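You operate a simulated robot arm through the tools that you are given. There is no shell and no other tool. Be economical: measure what you need, move in short steps, check, and stop when the job is done.

Carry out the task below with a simulated robot arm. There is one attempt and no reset: what you move stays moved.

JOB
Put the brush from the top of the lay-up bench on the black ply on the top of the lay-up bench.

The check looks at the end state, three seconds after you hand in, the way a careful person would. Anything else that was tipped, shoved, dropped, spilled or broken makes it a failure.

ROBOT AND FRAMES
A 6-joint arm with a two-finger parallel gripper, fixed in place. Base frame: the origin is at the foot of the arm, x ahead of it, y to its left, z up; the work surface is at about z = 0. Readings come in mm, rad, newtons and seconds.
With the tool pointing down near the work surface it reaches from about 180 to 460 mm from the base axis. Its first joint turns from -1.222 to 1.222 rad. Payload 1.9 kg.
The TCP is the grasp point between the finger pads, 23 mm short of the fingertips. In the tool frame z runs along the fingers and y along their closing line. The gripper opens to 94 mm. The fingers are 38 mm wide and 10 mm thick; the gripper's body (54 by 96 mm) begins 39 mm behind the TCP.
Orientation is that of the tool frame in the base frame, as a unit quaternion [x, y, z, w]. With the fingers straight down and closing along the base's y, the tool's x points along the base's -x, its y along +y and its z along -z.

CONTROLS
- The arm moves only by the tool move_arm. Its argument "commands" is a list of rows, each a list of 3 entries, a list of its own where there are three numbers: the finger opening in mm, from 0 to 94, then the shift along the tool's x, y, z in units of 500 mm (1.0 is 500 mm), then the turn about the tool's z in units of 120 degrees (1.0 is 120 degrees). In form: [[hand, [dx, dy, dz], yaw], ...]. A call has 1 to 10 rows; each row is the pose to reach, as a shift and turn from the pose commanded when the call began, along the tool's axes at that moment. A call with a number of a shift or a turn outside -1 to 1 is refused whole. A row lasts 0.2 s, in which the tool goes at most 50 mm and 0.15 rad; a call with a longer step from one row to the next is refused whole, and so is a gripper value outside its range. A pose out of reach is approached as far as the arm can. The call stops where the force on the tool passes 40 N (or 10 N more than at its start, if that is more) or the arm is blocked; 0.2 s more then pass. The fingers move at their own pace (about 108 mm/s each) and stop on an object; they squeeze with about 22 N. The grip force told is the motor's: it shows also when the fingers shut on nothing. Time passes only in rows, and 0.2 s behind the last, so rows that repeat a pose let the fingers close. It gives the time, the measured TCP pose, the force on the tool (base axes), the opening and the grip force at its end, in the units of the frame above (readings bear some noise), and new pictures: "views" is both (left out), scene, wrist or none.
- Cameras (640 x 400 px; columns grow to the right, rows downward): "scene" is fixed at [61.3, 316.5, 442.3]; the picture's right is [-0.82, -0.58, 0.00], its down [-0.23, 0.33, -0.91] and it looks along [0.53, -0.75, -0.41] (base axes); focal length 337 px, centre (320, 200). "wrist" rides on the gripper at [-39, 0, -44] in the tool frame; the picture's right is [0.00, -1.00, 0.00], its down [0.97, 0.00, -0.24] and it looks along [0.24, 0.00, 0.97] (tool axes); focal length 218 px, centre (320, 200). There is no depth. A picture from a camera that has moved, and an enlarged one, comes with that camera's place and axes in the base frame and with its lens. The place of the scene camera against the robot may be out by one fixed shift of up to 18 mm in any direction.
- close_up(camera, box): a new picture of the part [left, top, right, bottom] of that camera's present view, enlarged. It takes no simulated time.
- job_done(): hands the job in; it is judged then, once.

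Go step by step. Nothing tells you positions but the pictures and the camera data: compare them with the known pose of the tool, close in by small moves and look again before you grip or let go. The budget is 90 turns and 170 pictures, counting those below and the enlarged ones. Unless the task says otherwise, let go and move clear before handing in, and close with one line.

The tools are called after ">>>" as name(argument=value, ...) on one line, values as JSON. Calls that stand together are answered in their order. move_arm: Moves the arm, as the interface text tells. Its arguments: {"type":"object","properties":{"commands":{"type":"array","items":{"type":"array"}},"views":{"type":"string","enum":["both","scene","wrist","none"]}},"required":["commands"]} The other tools are called the same way: close_up (camera, box) takes an enlarged picture of a part of a camera's view; job_done () hands the job in.

At the start:

```text
time_s: 0.0
eef_pos: [329.2, -136.3, 242.1]
tool_rot: [0.0, 1.0, 0.0, 0.001]
wrist_force: [0.4, 0.0, -0.1]
opening: 93.9
finger_force: 0.0
```

scene: 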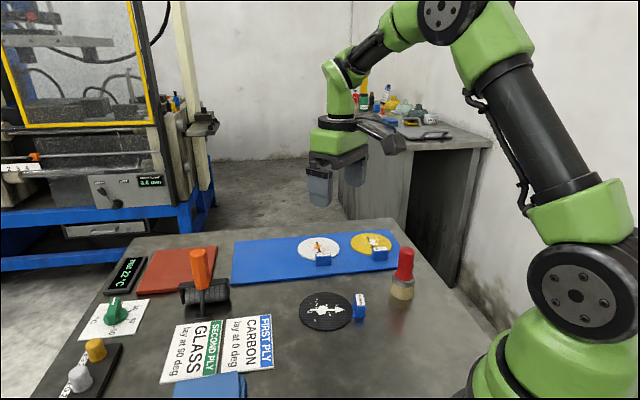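
wrist: 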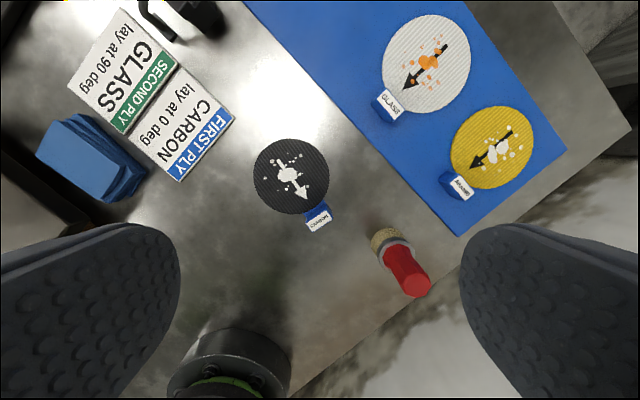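

The brush looks like the red-handled tool standing on its bristles near (243, -228), and the black ply is near (330, -98). I'll enlarge both before moving.

>>> close_up(camera="scene", box=[290, 220, 450, 340])

>>> close_up(camera="wrist", box=[240, 120, 450, 310])

```text
3.33 times, centred on (370, 280) of scene
camera zoom: at [61.3, 316.5, 442.3], right [-0.82, -0.58, 0.0], down [-0.23, 0.33, -0.91], along [0.53, -0.75, -0.41], focal length 1124 px, centre (153, -67)
```

zoom: 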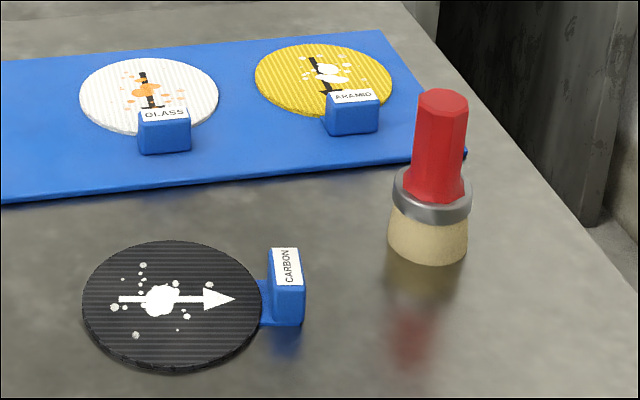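

```text
2.11 times, centred on (345, 215) of wrist
camera zoom: at [366.5, -138.7, 287.3], right [0.0, -1.0, 0.0], down [-0.97, 0.0, 0.24], along [-0.24, 0.0, -0.97], focal length 460 px, centre (267, 168)
```

zoom: 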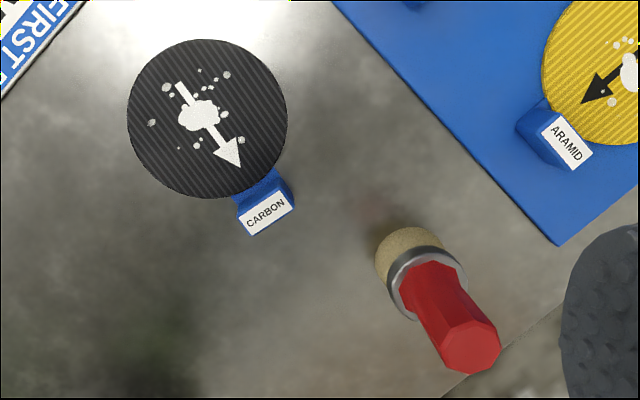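

The brush stands upright at about (229, -237) with its top near z = 92, and the carbon ply has a blue tag on its edge. I'll move above the brush first and look again.

>>> move_arm(commands=[[94, [0.05, -0.05, 0], 0], [94, [0.1, -0.1, 0], 0], [94, [0.15, -0.15, 0], 0], [94, [0.2, -0.2, 0], 0], [94, [0.2, -0.2, 0.08], 0], [94, [0.2, -0.2, 0.12], 0], [94, [0.2, -0.2, 0.12], 0]])

```text
time_s: 1.6
eef_pos: [227.9, -236.2, 182.4]
tool_rot: [0.0, 1.0, 0.001, 0.0]
wrist_force: [0.5, -0.2, 0.2]
opening: 93.7
finger_force: 0.1
camera wrist: at [266.6, -238.6, 227.0], right [0.0, -1.0, 0.0], down [-0.97, 0.0, 0.24], along [-0.24, 0.0, -0.97], focal length 218 px, centre (320, 200)
```

scene: 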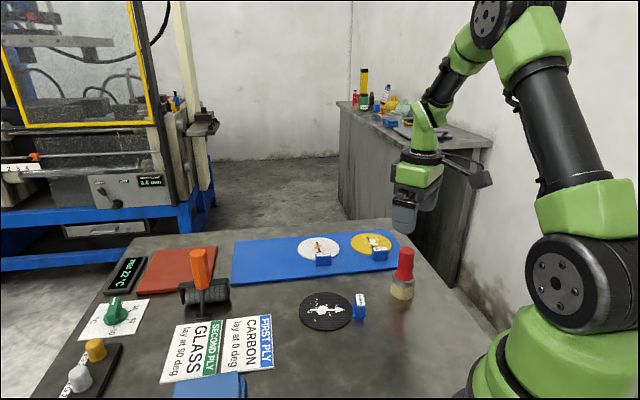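
wrist: 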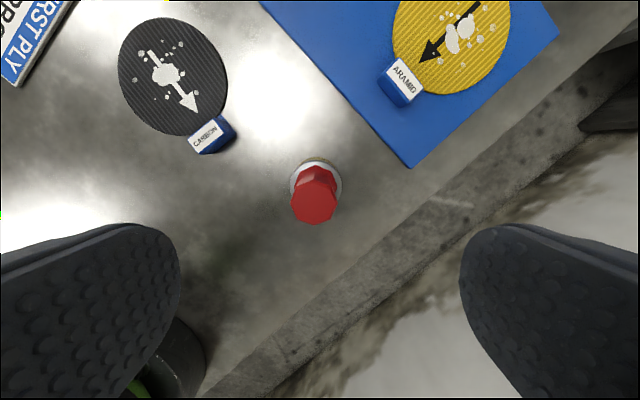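

From two views the brush axis is at about (232, -234.5), its top is at about z = 96, and the ply centre is near (328, -101). I'll descend with the fingers open to z ≈ 72, around the handle.

>>> move_arm(commands=[[94, [-0.007, 0.003, 0.04], 0], [94, [-0.007, 0.003, 0.09], 0], [94, [-0.007, 0.003, 0.14], 0], [94, [-0.007, 0.003, 0.18], 0], [94, [-0.007, 0.003, 0.22], 0], [94, [-0.007, 0.003, 0.22], 0]])

```text
time_s: 3.0
eef_pos: [232.4, -235.5, 72.2]
tool_rot: [-0.001, 1.0, 0.001, 0.001]
wrist_force: [-0.3, -1.1, 0.2]
opening: 94.1
finger_force: 0.1
camera wrist: at [270.8, -237.0, 116.9], right [0.0, -1.0, 0.0], down [-0.97, 0.0, 0.24], along [-0.24, 0.0, -0.97], focal length 218 px, centre (320, 200)
```

scene: 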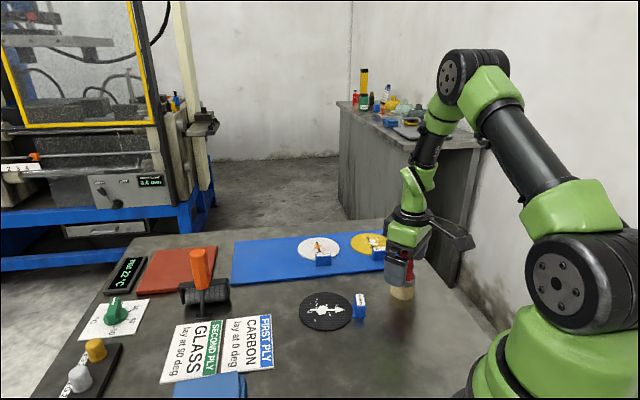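
wrist: 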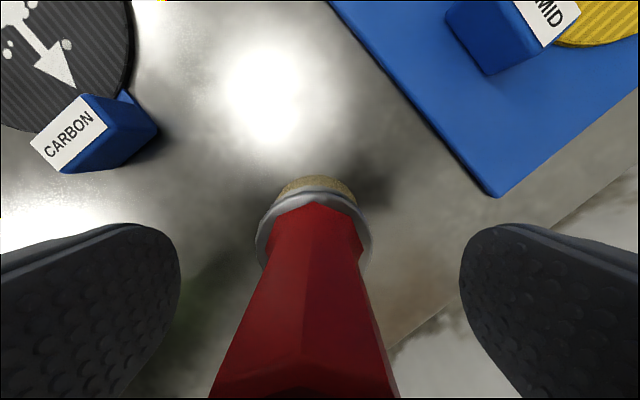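

The fingers straddle the handle with the brush about 1 mm towards +y, so I'll correct that and close.

>>> move_arm(commands=[[94, [0, 0.0025, 0], 0], [60, [0, 0.0025, 0], 0], [40, [0, 0.0025, 0], 0], [30, [0, 0.0025, 0], 0], [20, [0, 0.0025, 0], 0], [10, [0, 0.0025, 0], 0], [10, [0, 0.0025, 0], 0]])

```text
time_s: 4.6
eef_pos: [232.3, -234.9, 72.6]
tool_rot: [0.0, 1.0, 0.001, 0.001]
wrist_force: [-0.5, 0.1, 0.2]
opening: 28.7
finger_force: 21.9
camera wrist: at [270.8, -235.9, 117.1], right [0.0, -1.0, 0.0], down [-0.97, 0.0, 0.24], along [-0.24, 0.0, -0.97], focal length 218 px, centre (320, 200)
```

scene: 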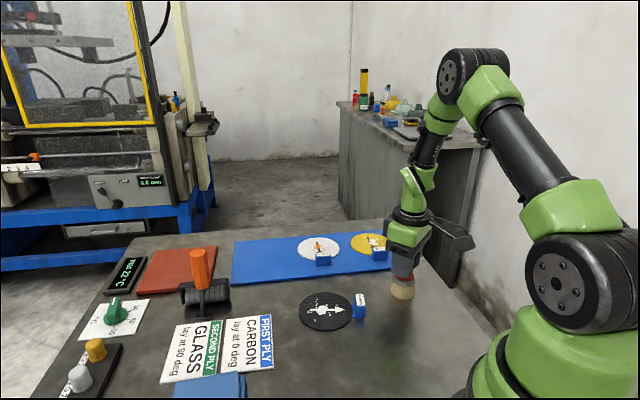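
wrist: 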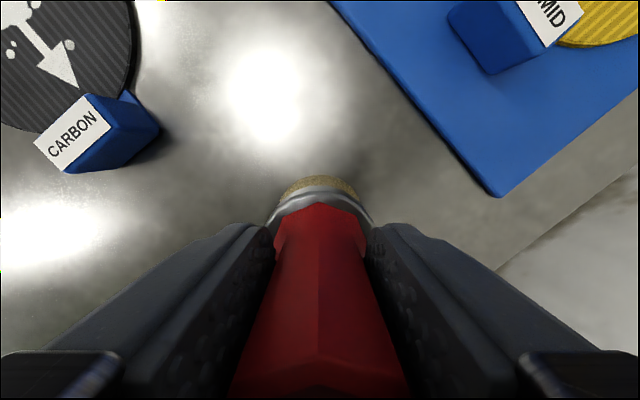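

The grip is firm at an opening of 28.7 mm. I'll lift straight up and check that the brush hangs upright.

>>> move_arm(commands=[[10, [0, 0, -0.02], 0], [10, [0, 0, -0.06], 0], [10, [0, 0, -0.12], 0], [10, [0, 0, -0.18], 0], [10, [0, 0, -0.18], 0]])

```text
time_s: 5.8
eef_pos: [232.9, -233.7, 162.5]
tool_rot: [-0.001, 1.0, 0.0, 0.001]
wrist_force: [-0.7, 0.4, -1.0]
opening: 28.8
finger_force: 22.0
camera wrist: at [271.0, -236.2, 207.6], right [0.0, -1.0, 0.0], down [-0.97, 0.0, 0.24], along [-0.24, 0.0, -0.97], focal length 218 px, centre (320, 200)
```

scene: 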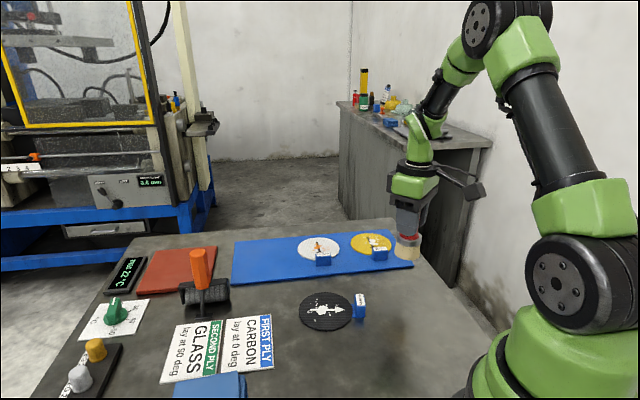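
wrist: 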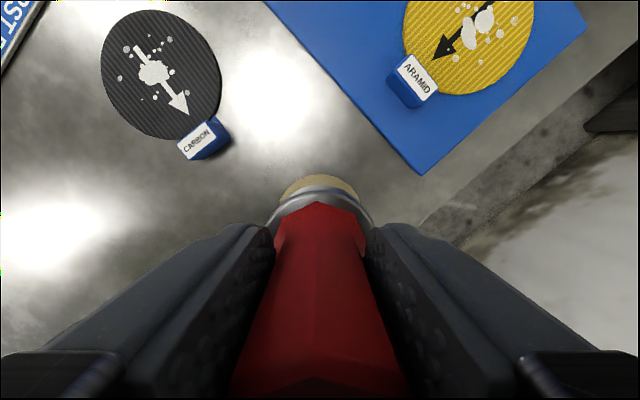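

The brush hangs upright, and this view also puts the ply centre at about (329, -101). I'll carry the brush over it and look again before lowering.

>>> move_arm(commands=[[10, [-0.035, 0.05, 0], 0], [10, [-0.08, 0.11, 0], 0], [10, [-0.125, 0.17, 0], 0], [10, [-0.165, 0.225, 0], 0], [10, [-0.193, 0.265, 0], 0], [10, [-0.193, 0.265, 0.06], 0], [10, [-0.193, 0.265, 0.12], 0], [10, [-0.193, 0.265, 0.12], 0]])

>>> close_up(camera="scene", box=[250, 220, 410, 340])

```text
time_s: 7.6
eef_pos: [329.0, -102.5, 101.9]
tool_rot: [0.001, 1.0, 0.0, 0.0]
wrist_force: [-0.1, 0.3, -1.1]
opening: 28.9
finger_force: 21.5
camera wrist: at [366.9, -104.0, 146.7], right [0.0, -1.0, 0.0], down [-0.97, 0.0, 0.24], along [-0.24, 0.0, -0.97], focal length 218 px, centre (320, 200)
```

scene: 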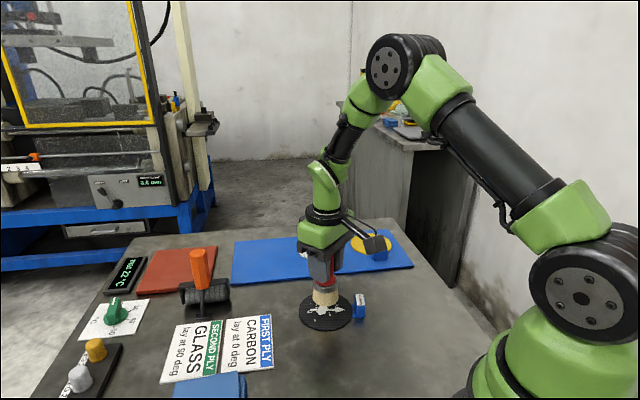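
wrist: 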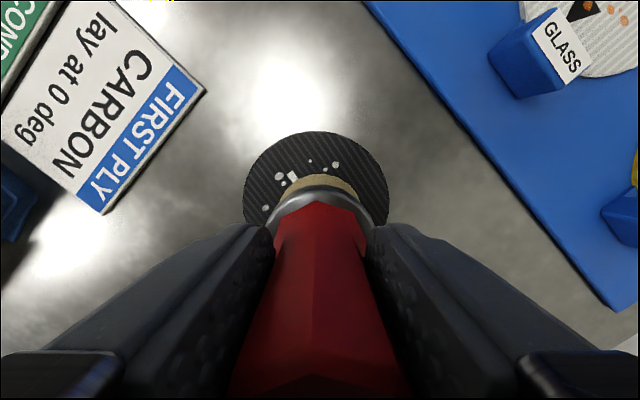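

```text
3.33 times, centred on (330, 280) of scene
camera zoom: at [61.3, 316.5, 442.3], right [-0.82, -0.58, 0.0], down [-0.23, 0.33, -0.91], along [0.53, -0.75, -0.41], focal length 1124 px, centre (287, -67)
```

zoom: 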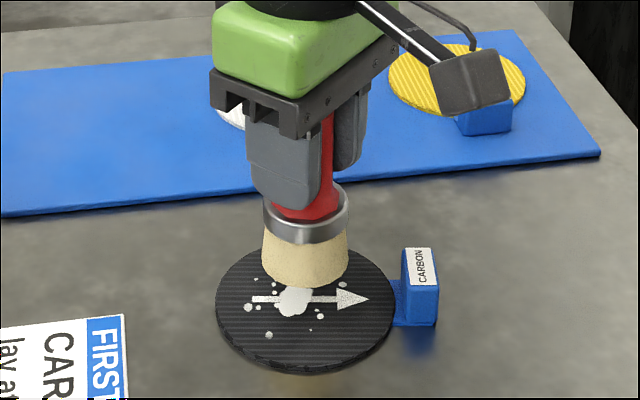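

The brush is centred over the ply with its bristles about 26 mm above it. I'll lower it gently.

>>> move_arm(commands=[[10, [0, 0, 0.016], 0], [10, [0, 0, 0.032], 0], [10, [0, 0, 0.044], 0], [10, [0, 0, 0.048], 0], [10, [0, 0, 0.048], 0]])

>>> close_up(camera="scene", box=[250, 220, 410, 340])

```text
time_s: 8.8
eef_pos: [328.8, -101.9, 79.2]
tool_rot: [0.0, 1.0, 0.001, 0.001]
wrist_force: [-0.3, 0.3, -0.4]
opening: 28.8
finger_force: 21.5
camera wrist: at [366.9, -103.4, 123.4], right [0.0, -1.0, 0.0], down [-0.97, 0.0, 0.24], along [-0.24, 0.0, -0.97], focal length 218 px, centre (320, 200)
```

scene: 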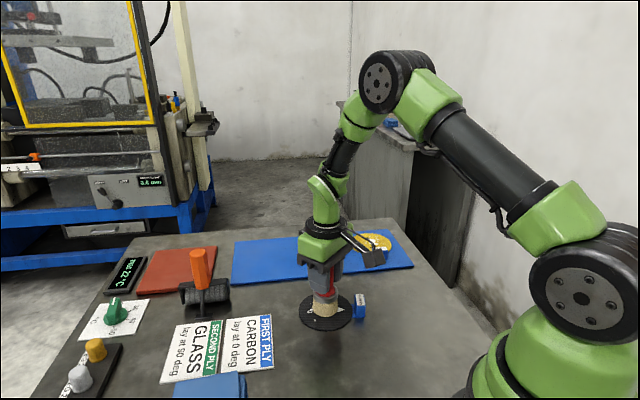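
wrist: 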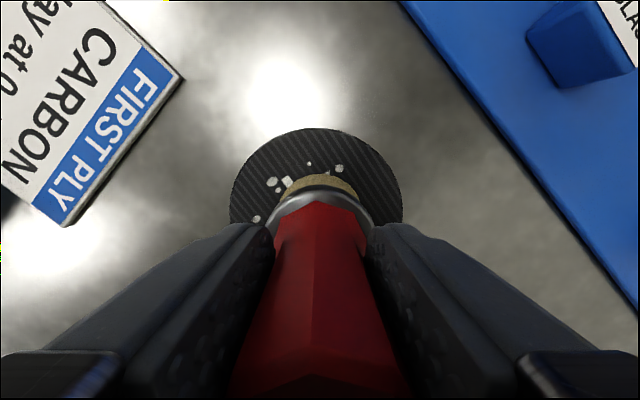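

```text
3.33 times, centred on (330, 280) of scene
camera zoom: at [61.3, 316.5, 442.3], right [-0.82, -0.58, 0.0], down [-0.23, 0.33, -0.91], along [0.53, -0.75, -0.41], focal length 1124 px, centre (287, -67)
```

zoom: 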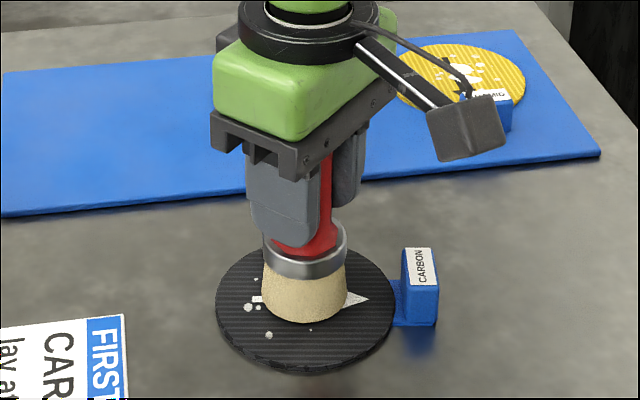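

The force has not changed (z = 79), so the bristles are not quite down yet. I'll go down in 1 mm steps.

>>> move_arm(commands=[[10, [0, 0, 0.002], 0], [10, [0, 0, 0.004], 0], [10, [0, 0, 0.005], 0], [10, [0, 0, 0.005], 0]], views="none")

```text
time_s: 9.8
eef_pos: [328.7, -101.4, 77.5]
tool_rot: [0.0, 1.0, 0.0, 0.002]
wrist_force: [-2.7, 0.4, 13.6]
opening: 28.6
finger_force: 22.2
```

The brush now rests on the ply with 13.6 N of upward force. I'll back off about 1.5 mm to relieve it, then check before releasing.

>>> move_arm(commands=[[10, [0, 0, -0.0025], 0], [10, [0, 0, -0.0025], 0]], views="none")

>>> close_up(camera="scene", box=[250, 220, 410, 340])

```text
time_s: 10.4
eef_pos: [329.2, -102.4, 77.3]
tool_rot: [-0.001, 1.0, 0.001, 0.001]
wrist_force: [0.5, -0.2, -0.7]
opening: 28.5
finger_force: 21.9
```

```text
3.33 times, centred on (330, 280) of scene
camera zoom: at [61.3, 316.5, 442.3], right [-0.82, -0.58, 0.0], down [-0.23, 0.33, -0.91], along [0.53, -0.75, -0.41], focal length 1124 px, centre (287, -67)
```

zoom: 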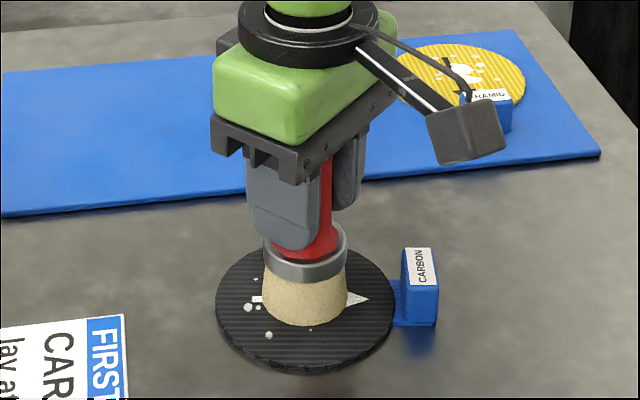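

The force is back to about zero, and the brush sits upright on the ply. I'll open the fingers.

>>> move_arm(commands=[[32, [0, 0, 0], 0], [36, [0, 0, 0], 0], [50, [0, 0, 0], 0], [70, [0, 0, 0], 0], [94, [0, 0, 0], 0], [94, [0, 0, 0], 0]])

```text
time_s: 11.8
eef_pos: [330.3, -102.3, 77.3]
tool_rot: [0.0, 1.0, 0.001, 0.001]
wrist_force: [0.0, 0.3, 0.1]
opening: 93.9
finger_force: 0.0
camera wrist: at [366.9, -103.3, 121.8], right [0.0, -1.0, 0.0], down [-0.97, 0.0, 0.24], along [-0.24, 0.0, -0.97], focal length 218 px, centre (320, 200)
```

scene: 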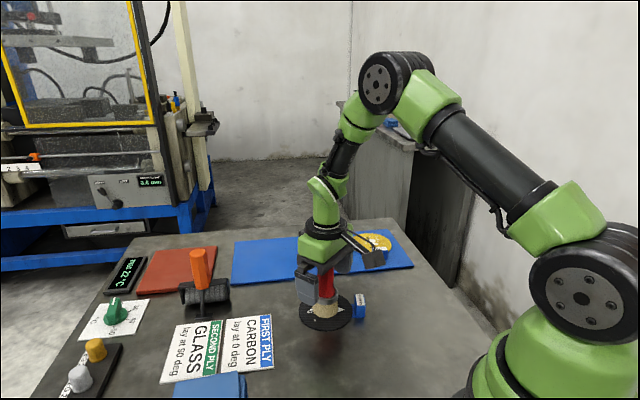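
wrist: 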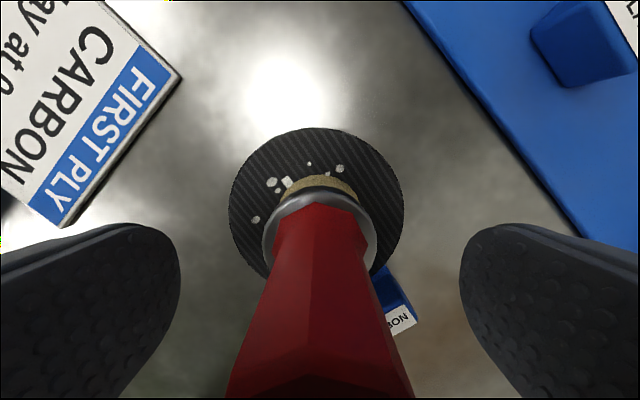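

The fingers are open and the brush stands free on the ply. I'll raise the gripper straight up and clear.

>>> move_arm(commands=[[94, [0, 0, -0.03], 0], [94, [0, 0, -0.09], 0], [94, [0, 0, -0.17], 0], [94, [0, 0, -0.25], 0], [94, [0, 0, -0.32], 0], [94, [0, 0, -0.32], 0]])

>>> close_up(camera="scene", box=[250, 220, 410, 340])

```text
time_s: 13.2
eef_pos: [328.7, -103.0, 237.8]
tool_rot: [-0.001, 1.0, 0.001, 0.001]
wrist_force: [0.4, -0.6, -0.4]
opening: 94.0
finger_force: 0.0
camera wrist: at [367.2, -103.9, 282.5], right [0.0, -1.0, 0.0], down [-0.97, 0.0, 0.24], along [-0.24, 0.0, -0.97], focal length 218 px, centre (320, 200)
```

scene: 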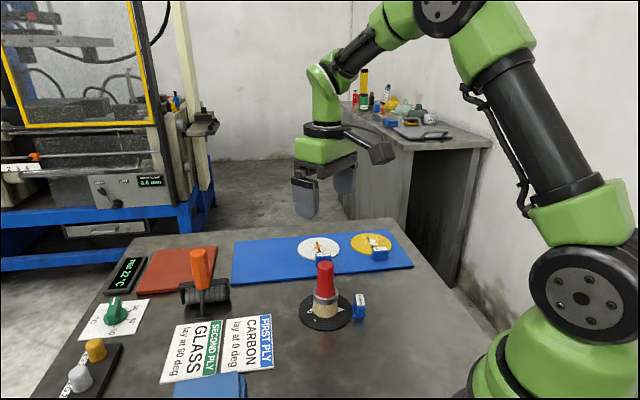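
wrist: 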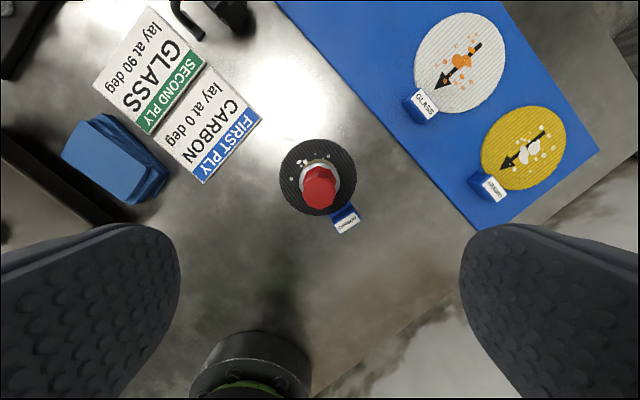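

```text
3.33 times, centred on (330, 280) of scene
camera zoom: at [61.3, 316.5, 442.3], right [-0.82, -0.58, 0.0], down [-0.23, 0.33, -0.91], along [0.53, -0.75, -0.41], focal length 1124 px, centre (287, -67)
```

zoom: 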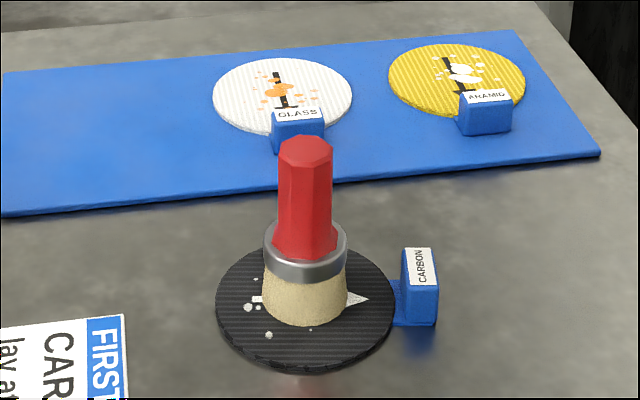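

The brush stands upright within the black ply, nothing else has moved, and the arm is clear, so I'm handing in.

>>> job_done()

```text
The job is handed in.
```

The brush is standing upright on the black carbon ply, and in the last pictures nothing else on the bench had moved.
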